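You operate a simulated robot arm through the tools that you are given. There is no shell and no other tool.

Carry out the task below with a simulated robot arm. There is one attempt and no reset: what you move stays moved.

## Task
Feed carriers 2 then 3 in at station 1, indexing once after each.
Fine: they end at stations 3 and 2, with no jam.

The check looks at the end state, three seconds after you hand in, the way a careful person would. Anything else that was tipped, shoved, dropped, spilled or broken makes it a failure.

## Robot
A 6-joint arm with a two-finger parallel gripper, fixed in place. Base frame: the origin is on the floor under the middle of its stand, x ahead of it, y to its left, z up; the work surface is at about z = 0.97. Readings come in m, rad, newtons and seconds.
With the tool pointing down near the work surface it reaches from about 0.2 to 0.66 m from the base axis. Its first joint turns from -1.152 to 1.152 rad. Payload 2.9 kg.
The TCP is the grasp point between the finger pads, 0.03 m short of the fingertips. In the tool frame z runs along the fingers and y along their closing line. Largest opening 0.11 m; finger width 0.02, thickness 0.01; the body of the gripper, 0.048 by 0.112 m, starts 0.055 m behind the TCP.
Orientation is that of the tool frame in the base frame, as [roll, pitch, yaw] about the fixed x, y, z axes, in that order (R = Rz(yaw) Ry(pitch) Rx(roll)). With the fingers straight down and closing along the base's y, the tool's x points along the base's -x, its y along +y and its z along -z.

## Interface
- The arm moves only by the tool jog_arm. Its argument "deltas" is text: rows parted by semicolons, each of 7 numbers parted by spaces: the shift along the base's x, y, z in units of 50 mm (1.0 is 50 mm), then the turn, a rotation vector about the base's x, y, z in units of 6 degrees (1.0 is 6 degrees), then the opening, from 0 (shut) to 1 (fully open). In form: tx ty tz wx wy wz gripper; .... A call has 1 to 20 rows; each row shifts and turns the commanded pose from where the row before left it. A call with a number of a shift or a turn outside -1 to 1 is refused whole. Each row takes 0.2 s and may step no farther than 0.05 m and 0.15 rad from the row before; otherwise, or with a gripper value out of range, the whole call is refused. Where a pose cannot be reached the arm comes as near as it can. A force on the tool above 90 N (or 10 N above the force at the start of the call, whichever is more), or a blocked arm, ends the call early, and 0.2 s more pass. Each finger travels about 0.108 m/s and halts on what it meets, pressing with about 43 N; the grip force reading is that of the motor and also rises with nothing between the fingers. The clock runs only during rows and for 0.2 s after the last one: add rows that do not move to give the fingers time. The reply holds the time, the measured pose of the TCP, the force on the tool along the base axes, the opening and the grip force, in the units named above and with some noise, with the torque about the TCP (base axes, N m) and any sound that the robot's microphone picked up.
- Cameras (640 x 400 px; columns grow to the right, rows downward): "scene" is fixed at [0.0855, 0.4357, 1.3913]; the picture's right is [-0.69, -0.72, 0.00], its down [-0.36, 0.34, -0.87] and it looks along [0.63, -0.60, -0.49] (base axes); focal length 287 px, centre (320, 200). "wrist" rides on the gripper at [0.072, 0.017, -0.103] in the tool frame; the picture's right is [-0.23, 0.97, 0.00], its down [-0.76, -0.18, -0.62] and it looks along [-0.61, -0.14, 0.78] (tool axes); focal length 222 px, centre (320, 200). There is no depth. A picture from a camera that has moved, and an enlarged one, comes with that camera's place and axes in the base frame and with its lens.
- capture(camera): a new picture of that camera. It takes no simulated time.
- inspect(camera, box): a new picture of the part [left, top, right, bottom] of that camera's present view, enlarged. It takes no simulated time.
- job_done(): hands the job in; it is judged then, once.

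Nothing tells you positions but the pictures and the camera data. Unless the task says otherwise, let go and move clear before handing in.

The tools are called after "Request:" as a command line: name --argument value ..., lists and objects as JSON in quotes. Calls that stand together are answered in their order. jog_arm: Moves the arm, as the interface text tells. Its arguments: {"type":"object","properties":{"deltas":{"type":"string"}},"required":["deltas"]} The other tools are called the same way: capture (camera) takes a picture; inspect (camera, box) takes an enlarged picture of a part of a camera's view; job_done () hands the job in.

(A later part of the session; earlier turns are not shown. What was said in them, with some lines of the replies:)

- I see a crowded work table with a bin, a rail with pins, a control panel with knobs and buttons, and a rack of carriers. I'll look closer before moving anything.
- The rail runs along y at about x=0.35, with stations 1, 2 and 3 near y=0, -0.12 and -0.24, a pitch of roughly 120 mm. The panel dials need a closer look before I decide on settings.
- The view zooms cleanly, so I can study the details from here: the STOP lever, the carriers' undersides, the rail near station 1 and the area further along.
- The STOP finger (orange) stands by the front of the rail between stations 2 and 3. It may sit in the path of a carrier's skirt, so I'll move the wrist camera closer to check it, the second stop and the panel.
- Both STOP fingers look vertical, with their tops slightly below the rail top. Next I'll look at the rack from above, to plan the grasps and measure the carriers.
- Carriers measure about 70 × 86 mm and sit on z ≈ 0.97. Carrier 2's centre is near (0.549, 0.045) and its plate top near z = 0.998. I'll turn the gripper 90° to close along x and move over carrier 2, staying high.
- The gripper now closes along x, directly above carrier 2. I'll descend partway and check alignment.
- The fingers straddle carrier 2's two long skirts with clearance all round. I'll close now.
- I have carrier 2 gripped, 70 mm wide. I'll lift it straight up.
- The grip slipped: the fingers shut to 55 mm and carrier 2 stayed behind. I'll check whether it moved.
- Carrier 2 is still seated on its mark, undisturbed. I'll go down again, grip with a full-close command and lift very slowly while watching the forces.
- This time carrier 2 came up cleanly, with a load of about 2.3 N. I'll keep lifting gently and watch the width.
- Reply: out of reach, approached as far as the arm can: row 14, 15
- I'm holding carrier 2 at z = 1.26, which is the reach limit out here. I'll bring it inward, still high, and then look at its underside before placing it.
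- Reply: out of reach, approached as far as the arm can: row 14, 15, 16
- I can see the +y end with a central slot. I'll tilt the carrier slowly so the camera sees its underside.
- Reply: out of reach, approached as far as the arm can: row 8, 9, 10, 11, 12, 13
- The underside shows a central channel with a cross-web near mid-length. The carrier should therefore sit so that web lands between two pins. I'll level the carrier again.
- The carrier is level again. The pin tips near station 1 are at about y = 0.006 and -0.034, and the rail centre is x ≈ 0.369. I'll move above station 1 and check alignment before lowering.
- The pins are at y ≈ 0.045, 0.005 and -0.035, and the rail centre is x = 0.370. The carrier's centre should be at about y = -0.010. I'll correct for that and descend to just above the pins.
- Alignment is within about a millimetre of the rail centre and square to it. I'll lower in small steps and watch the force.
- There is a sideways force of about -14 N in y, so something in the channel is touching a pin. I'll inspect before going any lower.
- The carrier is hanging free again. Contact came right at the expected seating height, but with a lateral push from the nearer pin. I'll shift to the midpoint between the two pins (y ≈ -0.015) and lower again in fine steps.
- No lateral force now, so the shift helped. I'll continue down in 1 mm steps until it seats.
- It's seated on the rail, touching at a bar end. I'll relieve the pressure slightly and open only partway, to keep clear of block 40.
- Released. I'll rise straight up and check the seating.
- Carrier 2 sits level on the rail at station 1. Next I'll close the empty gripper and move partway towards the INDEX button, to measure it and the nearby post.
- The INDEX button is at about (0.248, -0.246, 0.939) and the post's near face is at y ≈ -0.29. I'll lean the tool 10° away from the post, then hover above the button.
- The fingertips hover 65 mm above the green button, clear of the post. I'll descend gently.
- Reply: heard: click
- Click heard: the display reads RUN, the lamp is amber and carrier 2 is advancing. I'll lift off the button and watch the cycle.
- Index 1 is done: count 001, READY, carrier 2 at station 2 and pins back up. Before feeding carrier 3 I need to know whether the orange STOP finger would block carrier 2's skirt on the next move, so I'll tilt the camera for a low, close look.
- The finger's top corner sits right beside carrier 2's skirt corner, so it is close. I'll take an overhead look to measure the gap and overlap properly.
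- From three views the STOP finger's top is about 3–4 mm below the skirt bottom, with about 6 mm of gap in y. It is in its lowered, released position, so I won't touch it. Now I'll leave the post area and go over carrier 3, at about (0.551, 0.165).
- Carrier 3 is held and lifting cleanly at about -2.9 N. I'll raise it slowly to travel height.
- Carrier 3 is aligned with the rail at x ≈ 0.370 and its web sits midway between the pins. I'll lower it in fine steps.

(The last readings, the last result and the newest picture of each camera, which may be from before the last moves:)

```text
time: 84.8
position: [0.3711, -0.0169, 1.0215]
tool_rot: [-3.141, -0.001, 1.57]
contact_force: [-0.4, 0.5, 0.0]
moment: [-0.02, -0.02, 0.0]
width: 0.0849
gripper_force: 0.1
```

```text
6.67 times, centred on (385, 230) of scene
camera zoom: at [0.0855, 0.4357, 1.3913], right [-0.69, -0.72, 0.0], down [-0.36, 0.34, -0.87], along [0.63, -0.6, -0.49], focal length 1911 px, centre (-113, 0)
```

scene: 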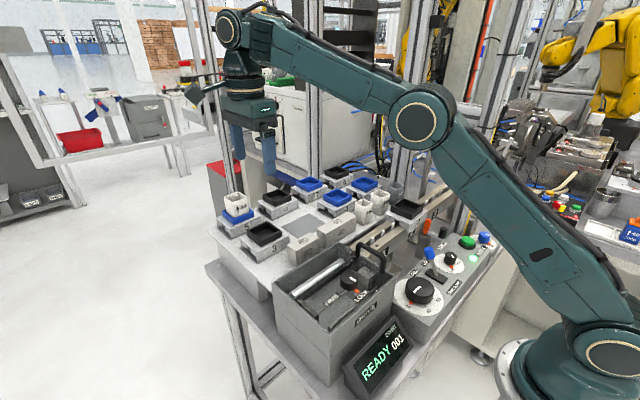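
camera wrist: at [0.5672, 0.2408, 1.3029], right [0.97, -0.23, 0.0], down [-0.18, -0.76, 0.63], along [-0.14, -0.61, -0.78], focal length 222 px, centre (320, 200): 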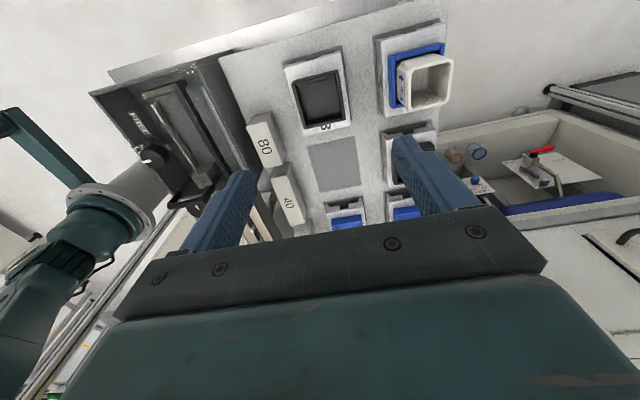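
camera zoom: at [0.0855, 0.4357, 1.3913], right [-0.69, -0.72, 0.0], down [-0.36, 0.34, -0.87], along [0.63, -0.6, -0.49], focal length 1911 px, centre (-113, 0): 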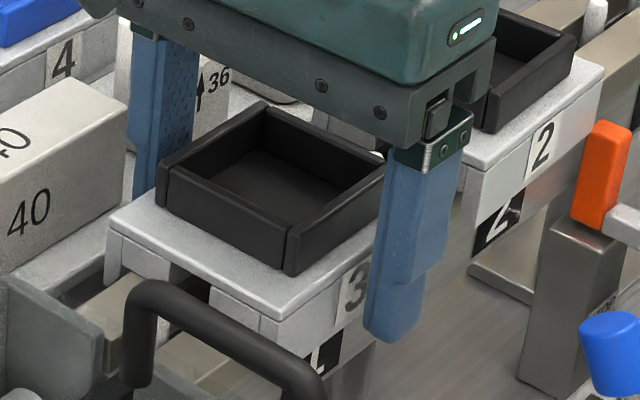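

Carrier 3 is released at station 1. I'll rise clear and check it before the second index.

Request:
jog_arm --deltas "0 0 0.1 0 0 0 0.77; 0 0 0.3 0 0 0 0.77; 0 0 0.6 0 0 0 0.77; 0 0 0.8 0 0 0 0.77; 0 0 0.8 0 0 0 0.77; 0 0 0.8 0 0 0 0.77; 0 0 0 0 0 0 0.77"

Request:
inspect --camera "scene" --box '[355, 190, 455, 265]'

Request:
inspect --camera "scene" --box '[365, 215, 425, 260]'

Request:
capture --camera "wrist"

```text
time: 86.4
position: [0.3703, -0.0128, 1.1885]
tool_rot: [-3.141, 0.0, 1.572]
contact_force: [-0.8, 0.0, -0.6]
moment: [0.03, 0.02, 0.01]
width: 0.0846
gripper_force: 0.1
```

```text
5.33 times, centred on (405, 228) of scene
camera zoom: at [0.0855, 0.4357, 1.3913], right [-0.69, -0.72, 0.0], down [-0.36, 0.34, -0.87], along [0.63, -0.6, -0.49], focal length 1529 px, centre (-133, 53)
```

zoom: 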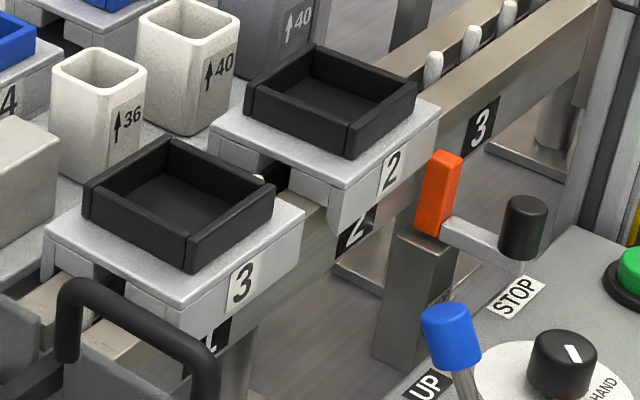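

```text
8.89 times, centred on (395, 238) of scene
camera zoom: at [0.0855, 0.4357, 1.3913], right [-0.69, -0.72, 0.0], down [-0.36, 0.34, -0.87], along [0.63, -0.6, -0.49], focal length 2548 px, centre (-347, -133)
```

zoom: 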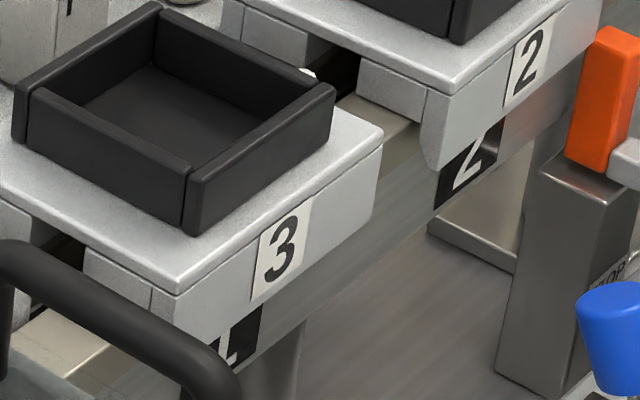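

```text
taken
camera wrist: at [0.387, 0.0589, 1.2921], right [0.97, -0.23, 0.0], down [-0.18, -0.76, 0.62], along [-0.14, -0.61, -0.78], focal length 222 px, centre (320, 200)
```

wrist: 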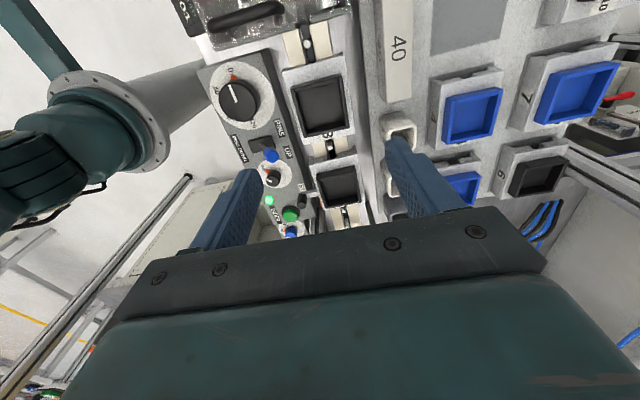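

Both carriers sit properly on the rail. Now the same approach to INDEX for the second and last index.

Request:
jog_arm --deltas "-0.3 -0.4 0.1 0 0 0 0.5; -0.4 -0.6 0.1 0 0 0 0.2; -0.4 -0.6 0 0 0 0 0; -0.4 -0.6 0 0 0 0 0; -0.4 -0.6 0 0 0 0 0; -0.4 -0.4 0 0 0 0 0; -0.05 -0.2 0 -0.8 0 0 0; -0.05 -0.3 0 -0.87 0 0 0; -0.05 -0.4 -0.5 0 0 0 0; -0.02 -0.4 -0.7 0 0 0 0; 0 -0.02 -0.8 0 0 0 0; 0 0 -0.8 0 0 0 0; 0 0 -0.5 0 0 0 0; 0 0 0 0 0 0 0"

Request:
capture --camera "wrist"

Request:
inspect --camera "scene" --box '[420, 180, 530, 270]'

```text
time: 89.4
position: [0.2485, -0.2419, 1.036]
tool_rot: [3.141, 0.174, 1.569]
contact_force: [-0.5, -0.8, -0.4]
moment: [0.02, -0.03, 0.0]
width: 0.0
gripper_force: 37.4
```

```text
taken
camera wrist: at [0.2641, -0.1519, 1.1257], right [0.97, -0.22, 0.04], down [-0.18, -0.64, 0.75], along [-0.14, -0.73, -0.66], focal length 222 px, centre (320, 200)
```

wrist: 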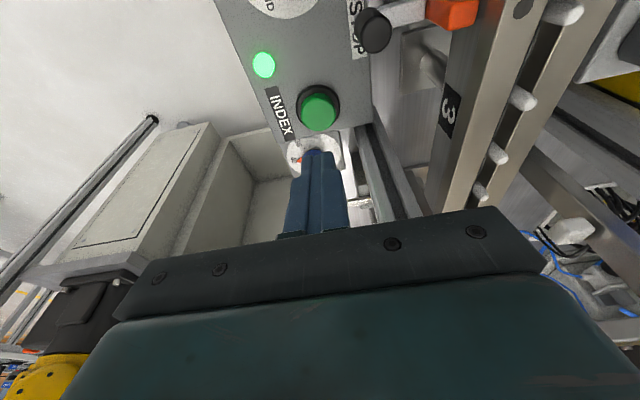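

```text
4.44 times, centred on (475, 225) of scene
camera zoom: at [0.0855, 0.4357, 1.3913], right [-0.69, -0.72, 0.0], down [-0.36, 0.34, -0.87], along [0.63, -0.6, -0.49], focal length 1274 px, centre (-369, 89)
```

zoom: 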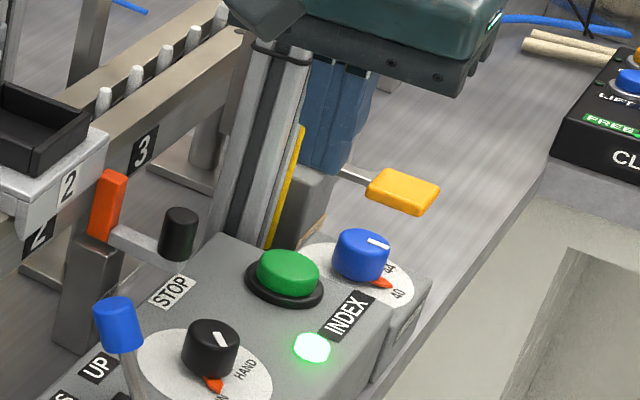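

Request:
jog_arm --deltas "0 -0.01 -0.4 0 0 0 0; 0 -0.01 -0.4 0 0 0 0; 0 0 -0.2 0 0 0 0; 0 0 -0.1 0 0 0 0; 0 0 -0.1 0 0 0 0; 0 0 -0.06 0 0 0 0; 0 0 0 0 0 0 0"

Request:
inspect --camera "scene" --box '[440, 200, 510, 260]'

```text
time: 91.0
position: [0.2477, -0.2432, 0.9748]
tool_rot: [-3.141, 0.175, 1.57]
contact_force: [0.2, 0.2, -0.3]
moment: [-0.01, -0.01, -0.01]
width: 0.0
gripper_force: 37.5
```

```text
6.67 times, centred on (475, 230) of scene
camera zoom: at [0.0855, 0.4357, 1.3913], right [-0.69, -0.72, 0.0], down [-0.36, 0.34, -0.87], along [0.63, -0.6, -0.49], focal length 1911 px, centre (-713, 0)
```

zoom: 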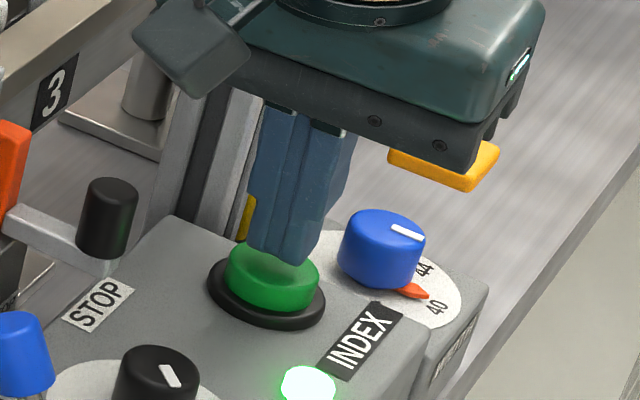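

Request:
jog_arm --deltas "0 0 -0.04 0 0 0 0; 0 0 -0.04 0 0 0 0; 0 0 -0.04 0 0 0 0; 0 0 0 0 0 0 0"

Request:
jog_arm --deltas "0 0 -0.04 0 0 0 0; 0 0 0 0 0 0 0"

```text
time: 92.0
position: [0.2478, -0.243, 0.9661]
tool_rot: [-3.141, 0.176, 1.572]
contact_force: [0.2, -0.2, 0.4]
moment: [0.02, -0.03, -0.02]
width: 0.0
gripper_force: 37.5
```

```text
time: 92.6
position: [0.2471, -0.2445, 0.9655]
tool_rot: [-3.141, 0.176, 1.567]
contact_force: [0.2, -1.2, 1.8]
moment: [-0.01, 0.02, -0.02]
width: 0.0001
gripper_force: 37.0
```

Request:
jog_arm --deltas "0 0 -0.03 0 0 0 0; 0 0 0 0 0 0 0"

Request:
inspect --camera "scene" --box '[340, 190, 480, 280]'

Request:
inspect --camera "scene" --box '[340, 310, 420, 390]'

```text
time: 93.2
position: [0.248, -0.2441, 0.9642]
tool_rot: [-3.141, 0.176, 1.572]
contact_force: [-0.7, -0.4, 3.5]
moment: [-0.03, -0.03, 0.03]
width: 0.0
gripper_force: 37.5
heard: click
```

```text
4.44 times, centred on (410, 235) of scene
camera zoom: at [0.0855, 0.4356, 1.3913], right [-0.69, -0.72, 0.0], down [-0.36, 0.34, -0.87], along [0.63, -0.6, -0.49], focal length 1274 px, centre (-80, 44)
```

zoom: 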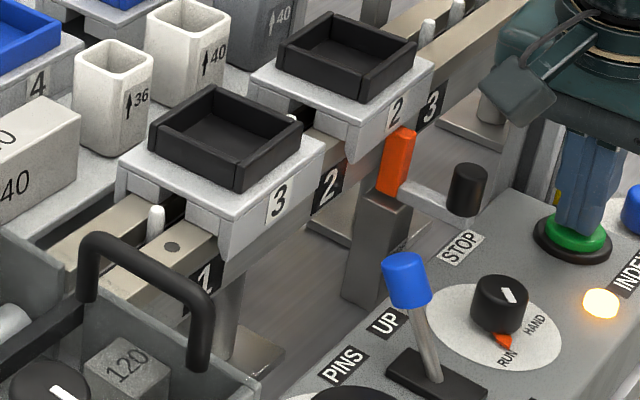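

```text
5.00 times, centred on (380, 350) of scene
camera zoom: at [0.0855, 0.4356, 1.3913], right [-0.69, -0.72, 0.0], down [-0.36, 0.34, -0.87], along [0.63, -0.6, -0.49], focal length 1433 px, centre (20, -550)
```

zoom: 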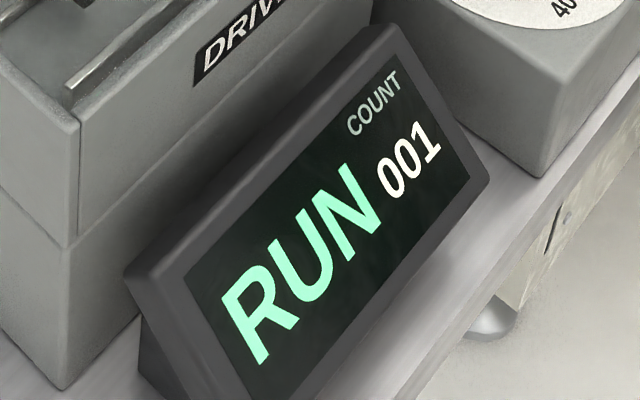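

Click: the second index is running, and carrier 2 is passing over the STOP finger. I'll lift off the button and let it finish.

Request:
jog_arm --deltas "0 0 0.2 0 0 0 0; 0 0 0.2 0 0 0 0; 0 0 0.1 0 0 0 0"

Request:
inspect --camera "scene" --box '[340, 190, 480, 280]'

Request:
jog_arm --deltas "0 0 0 0 0 0 0; 0 0 0.2 0 0 0 0; 0 0.1 0.4 0 0 0 0; 0 0.2 0.6 0 0 0 0; 0 0.2 0.6 0 0 0 0; 0 0.2 0.6 0 0 0 0; 0 0 0 0 0 0 0; 0 0 0 0 0 0 0; 0 0 0 0 0 0 0; 0 0 0 0 0 0 0"

Request:
inspect --camera "scene" --box '[340, 190, 480, 280]'

Request:
inspect --camera "scene" --box '[340, 310, 420, 390]'

```text
time: 94.0
position: [0.2464, -0.2436, 0.9905]
tool_rot: [3.141, 0.173, 1.57]
contact_force: [0.0, 0.5, -0.1]
moment: [0.02, 0.0, 0.01]
width: 0.0
gripper_force: 37.7
```

```text
4.44 times, centred on (410, 235) of scene
camera zoom: at [0.0855, 0.4357, 1.3913], right [-0.69, -0.72, 0.0], down [-0.36, 0.34, -0.87], along [0.63, -0.6, -0.49], focal length 1274 px, centre (-80, 44)
```

zoom: 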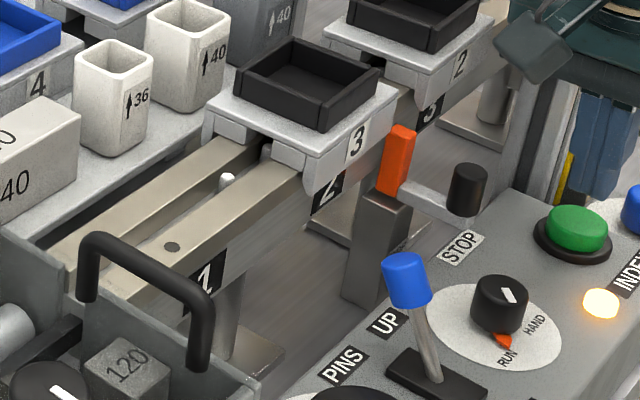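

```text
time: 96.2
position: [0.247, -0.2085, 1.1081]
tool_rot: [-3.141, 0.174, 1.571]
contact_force: [-0.3, 0.8, 0.2]
moment: [0.01, 0.01, 0.0]
width: 0.0003
gripper_force: 37.9
```

```text
4.44 times, centred on (410, 235) of scene
camera zoom: at [0.0855, 0.4357, 1.3913], right [-0.69, -0.72, 0.0], down [-0.36, 0.34, -0.87], along [0.63, -0.6, -0.49], focal length 1274 px, centre (-80, 44)
```

zoom: 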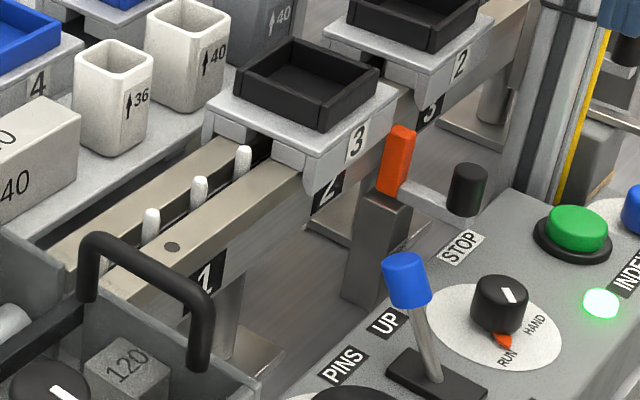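

```text
5.00 times, centred on (380, 350) of scene
camera zoom: at [0.0855, 0.4357, 1.3913], right [-0.69, -0.72, 0.0], down [-0.36, 0.34, -0.87], along [0.63, -0.6, -0.49], focal length 1433 px, centre (20, -550)
```

zoom: 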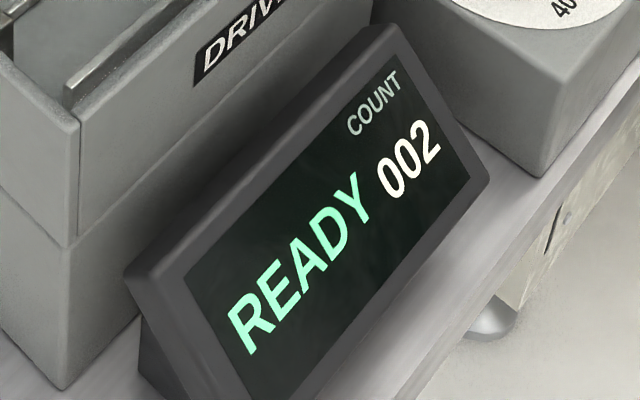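

READY, count 002: carrier 3 is at station 2 and carrier 2 at station 3, with no jam. I'll move the arm well clear and take a final look.

Request:
jog_arm --deltas "0 0.4 0.7 0 0 0 0; 0 0.6 0.7 0 0 0 0; 0.3 0.7 0.3 0 0 0 0; 0.4 0.7 0 0.8 0 0 0.3; 0.4 0.7 0 0.85 0 0 0.5; 0.4 0.7 0 0 0 0 0.5; 0.4 0.4 0 0 0 0 0.5; 0 0 0 0 0 0 0.5"

Request:
capture --camera "scene"

Request:
inspect --camera "scene" --box '[370, 180, 470, 260]'

Request:
inspect --camera "scene" --box '[200, 160, 420, 300]'

Request:
capture --camera "wrist"

```text
time: 98.0
position: [0.3425, 0.0019, 1.1923]
tool_rot: [-3.141, 0.003, 1.571]
contact_force: [-0.6, 0.5, 0.4]
moment: [0.01, 0.01, 0.01]
width: 0.055
gripper_force: 0.2
```

```text
taken
```

scene: 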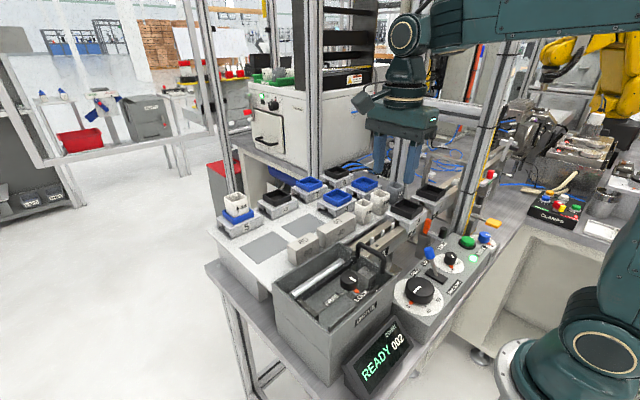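

```text
5.00 times, centred on (420, 220) of scene
camera zoom: at [0.0855, 0.4357, 1.3913], right [-0.69, -0.72, 0.0], down [-0.36, 0.34, -0.87], along [0.63, -0.6, -0.49], focal length 1433 px, centre (-180, 100)
```

zoom: 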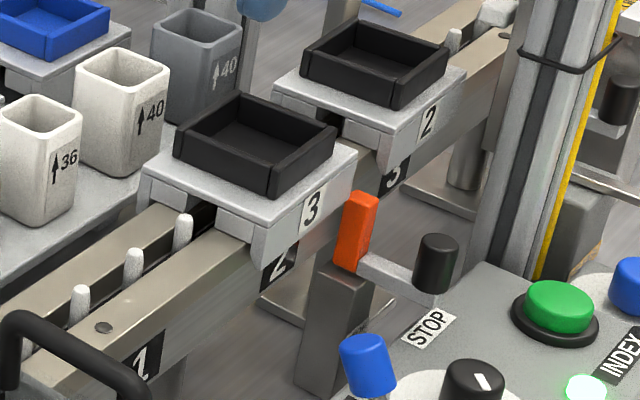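

```text
2.86 times, centred on (310, 230) of scene
camera zoom: at [0.0855, 0.4357, 1.3913], right [-0.69, -0.72, 0.0], down [-0.36, 0.34, -0.87], along [0.63, -0.6, -0.49], focal length 819 px, centre (349, 114)
```

zoom: 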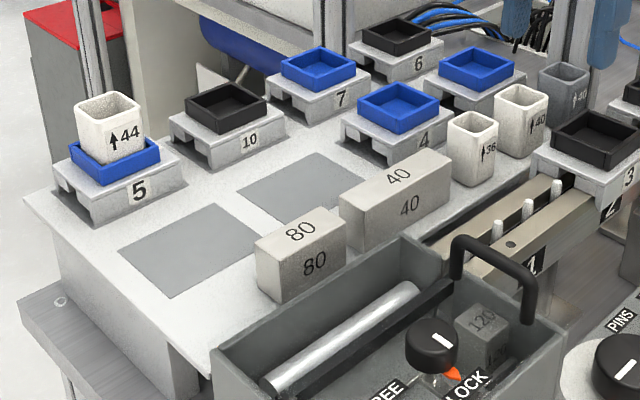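

```text
taken
camera wrist: at [0.3598, 0.0748, 1.2955], right [0.97, -0.23, 0.0], down [-0.18, -0.76, 0.62], along [-0.14, -0.61, -0.78], focal length 222 px, centre (320, 200)
```

wrist: 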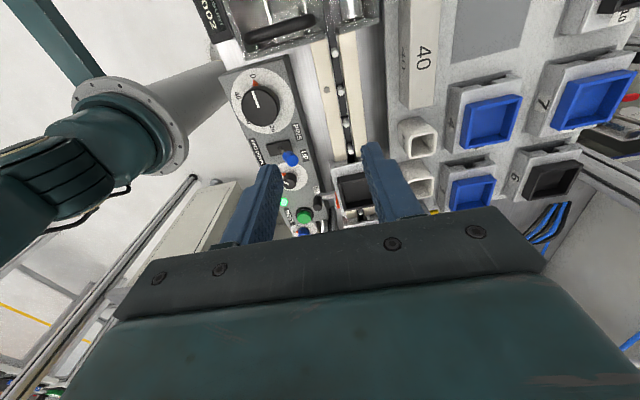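

The display reads READY 002, carrier 2 is at station 3 and carrier 3 is at station 2. Everything else on the rack and panel is undisturbed, and the arm is clear with nothing held, so I'm handing in.

Request:
job_done

```text
The job is handed in.
```

I fed carrier 2, indexed, fed carrier 3 and indexed again. Carrier 2 is now at station 3 and carrier 3 at station 2, and the display reads READY 002 with no jam.

- **First lift of carrier 2:** the grip slipped. The carrier stayed on its mark, and the second lift held.
- **First seating of carrier 2:** its underside touched a pin as I lowered it. I backed off, moved it midway between the pins, and it seated cleanly.
- **STOP finger between stations 2 and 3:** I measured its top about 3 mm below the carrier skirt and left it alone. Carrier 2 passed over it without contact.

I changed no panel settings, only pressed INDEX twice. Nothing else on the rack or rail looks disturbed, and the arm is clear with an empty gripper.
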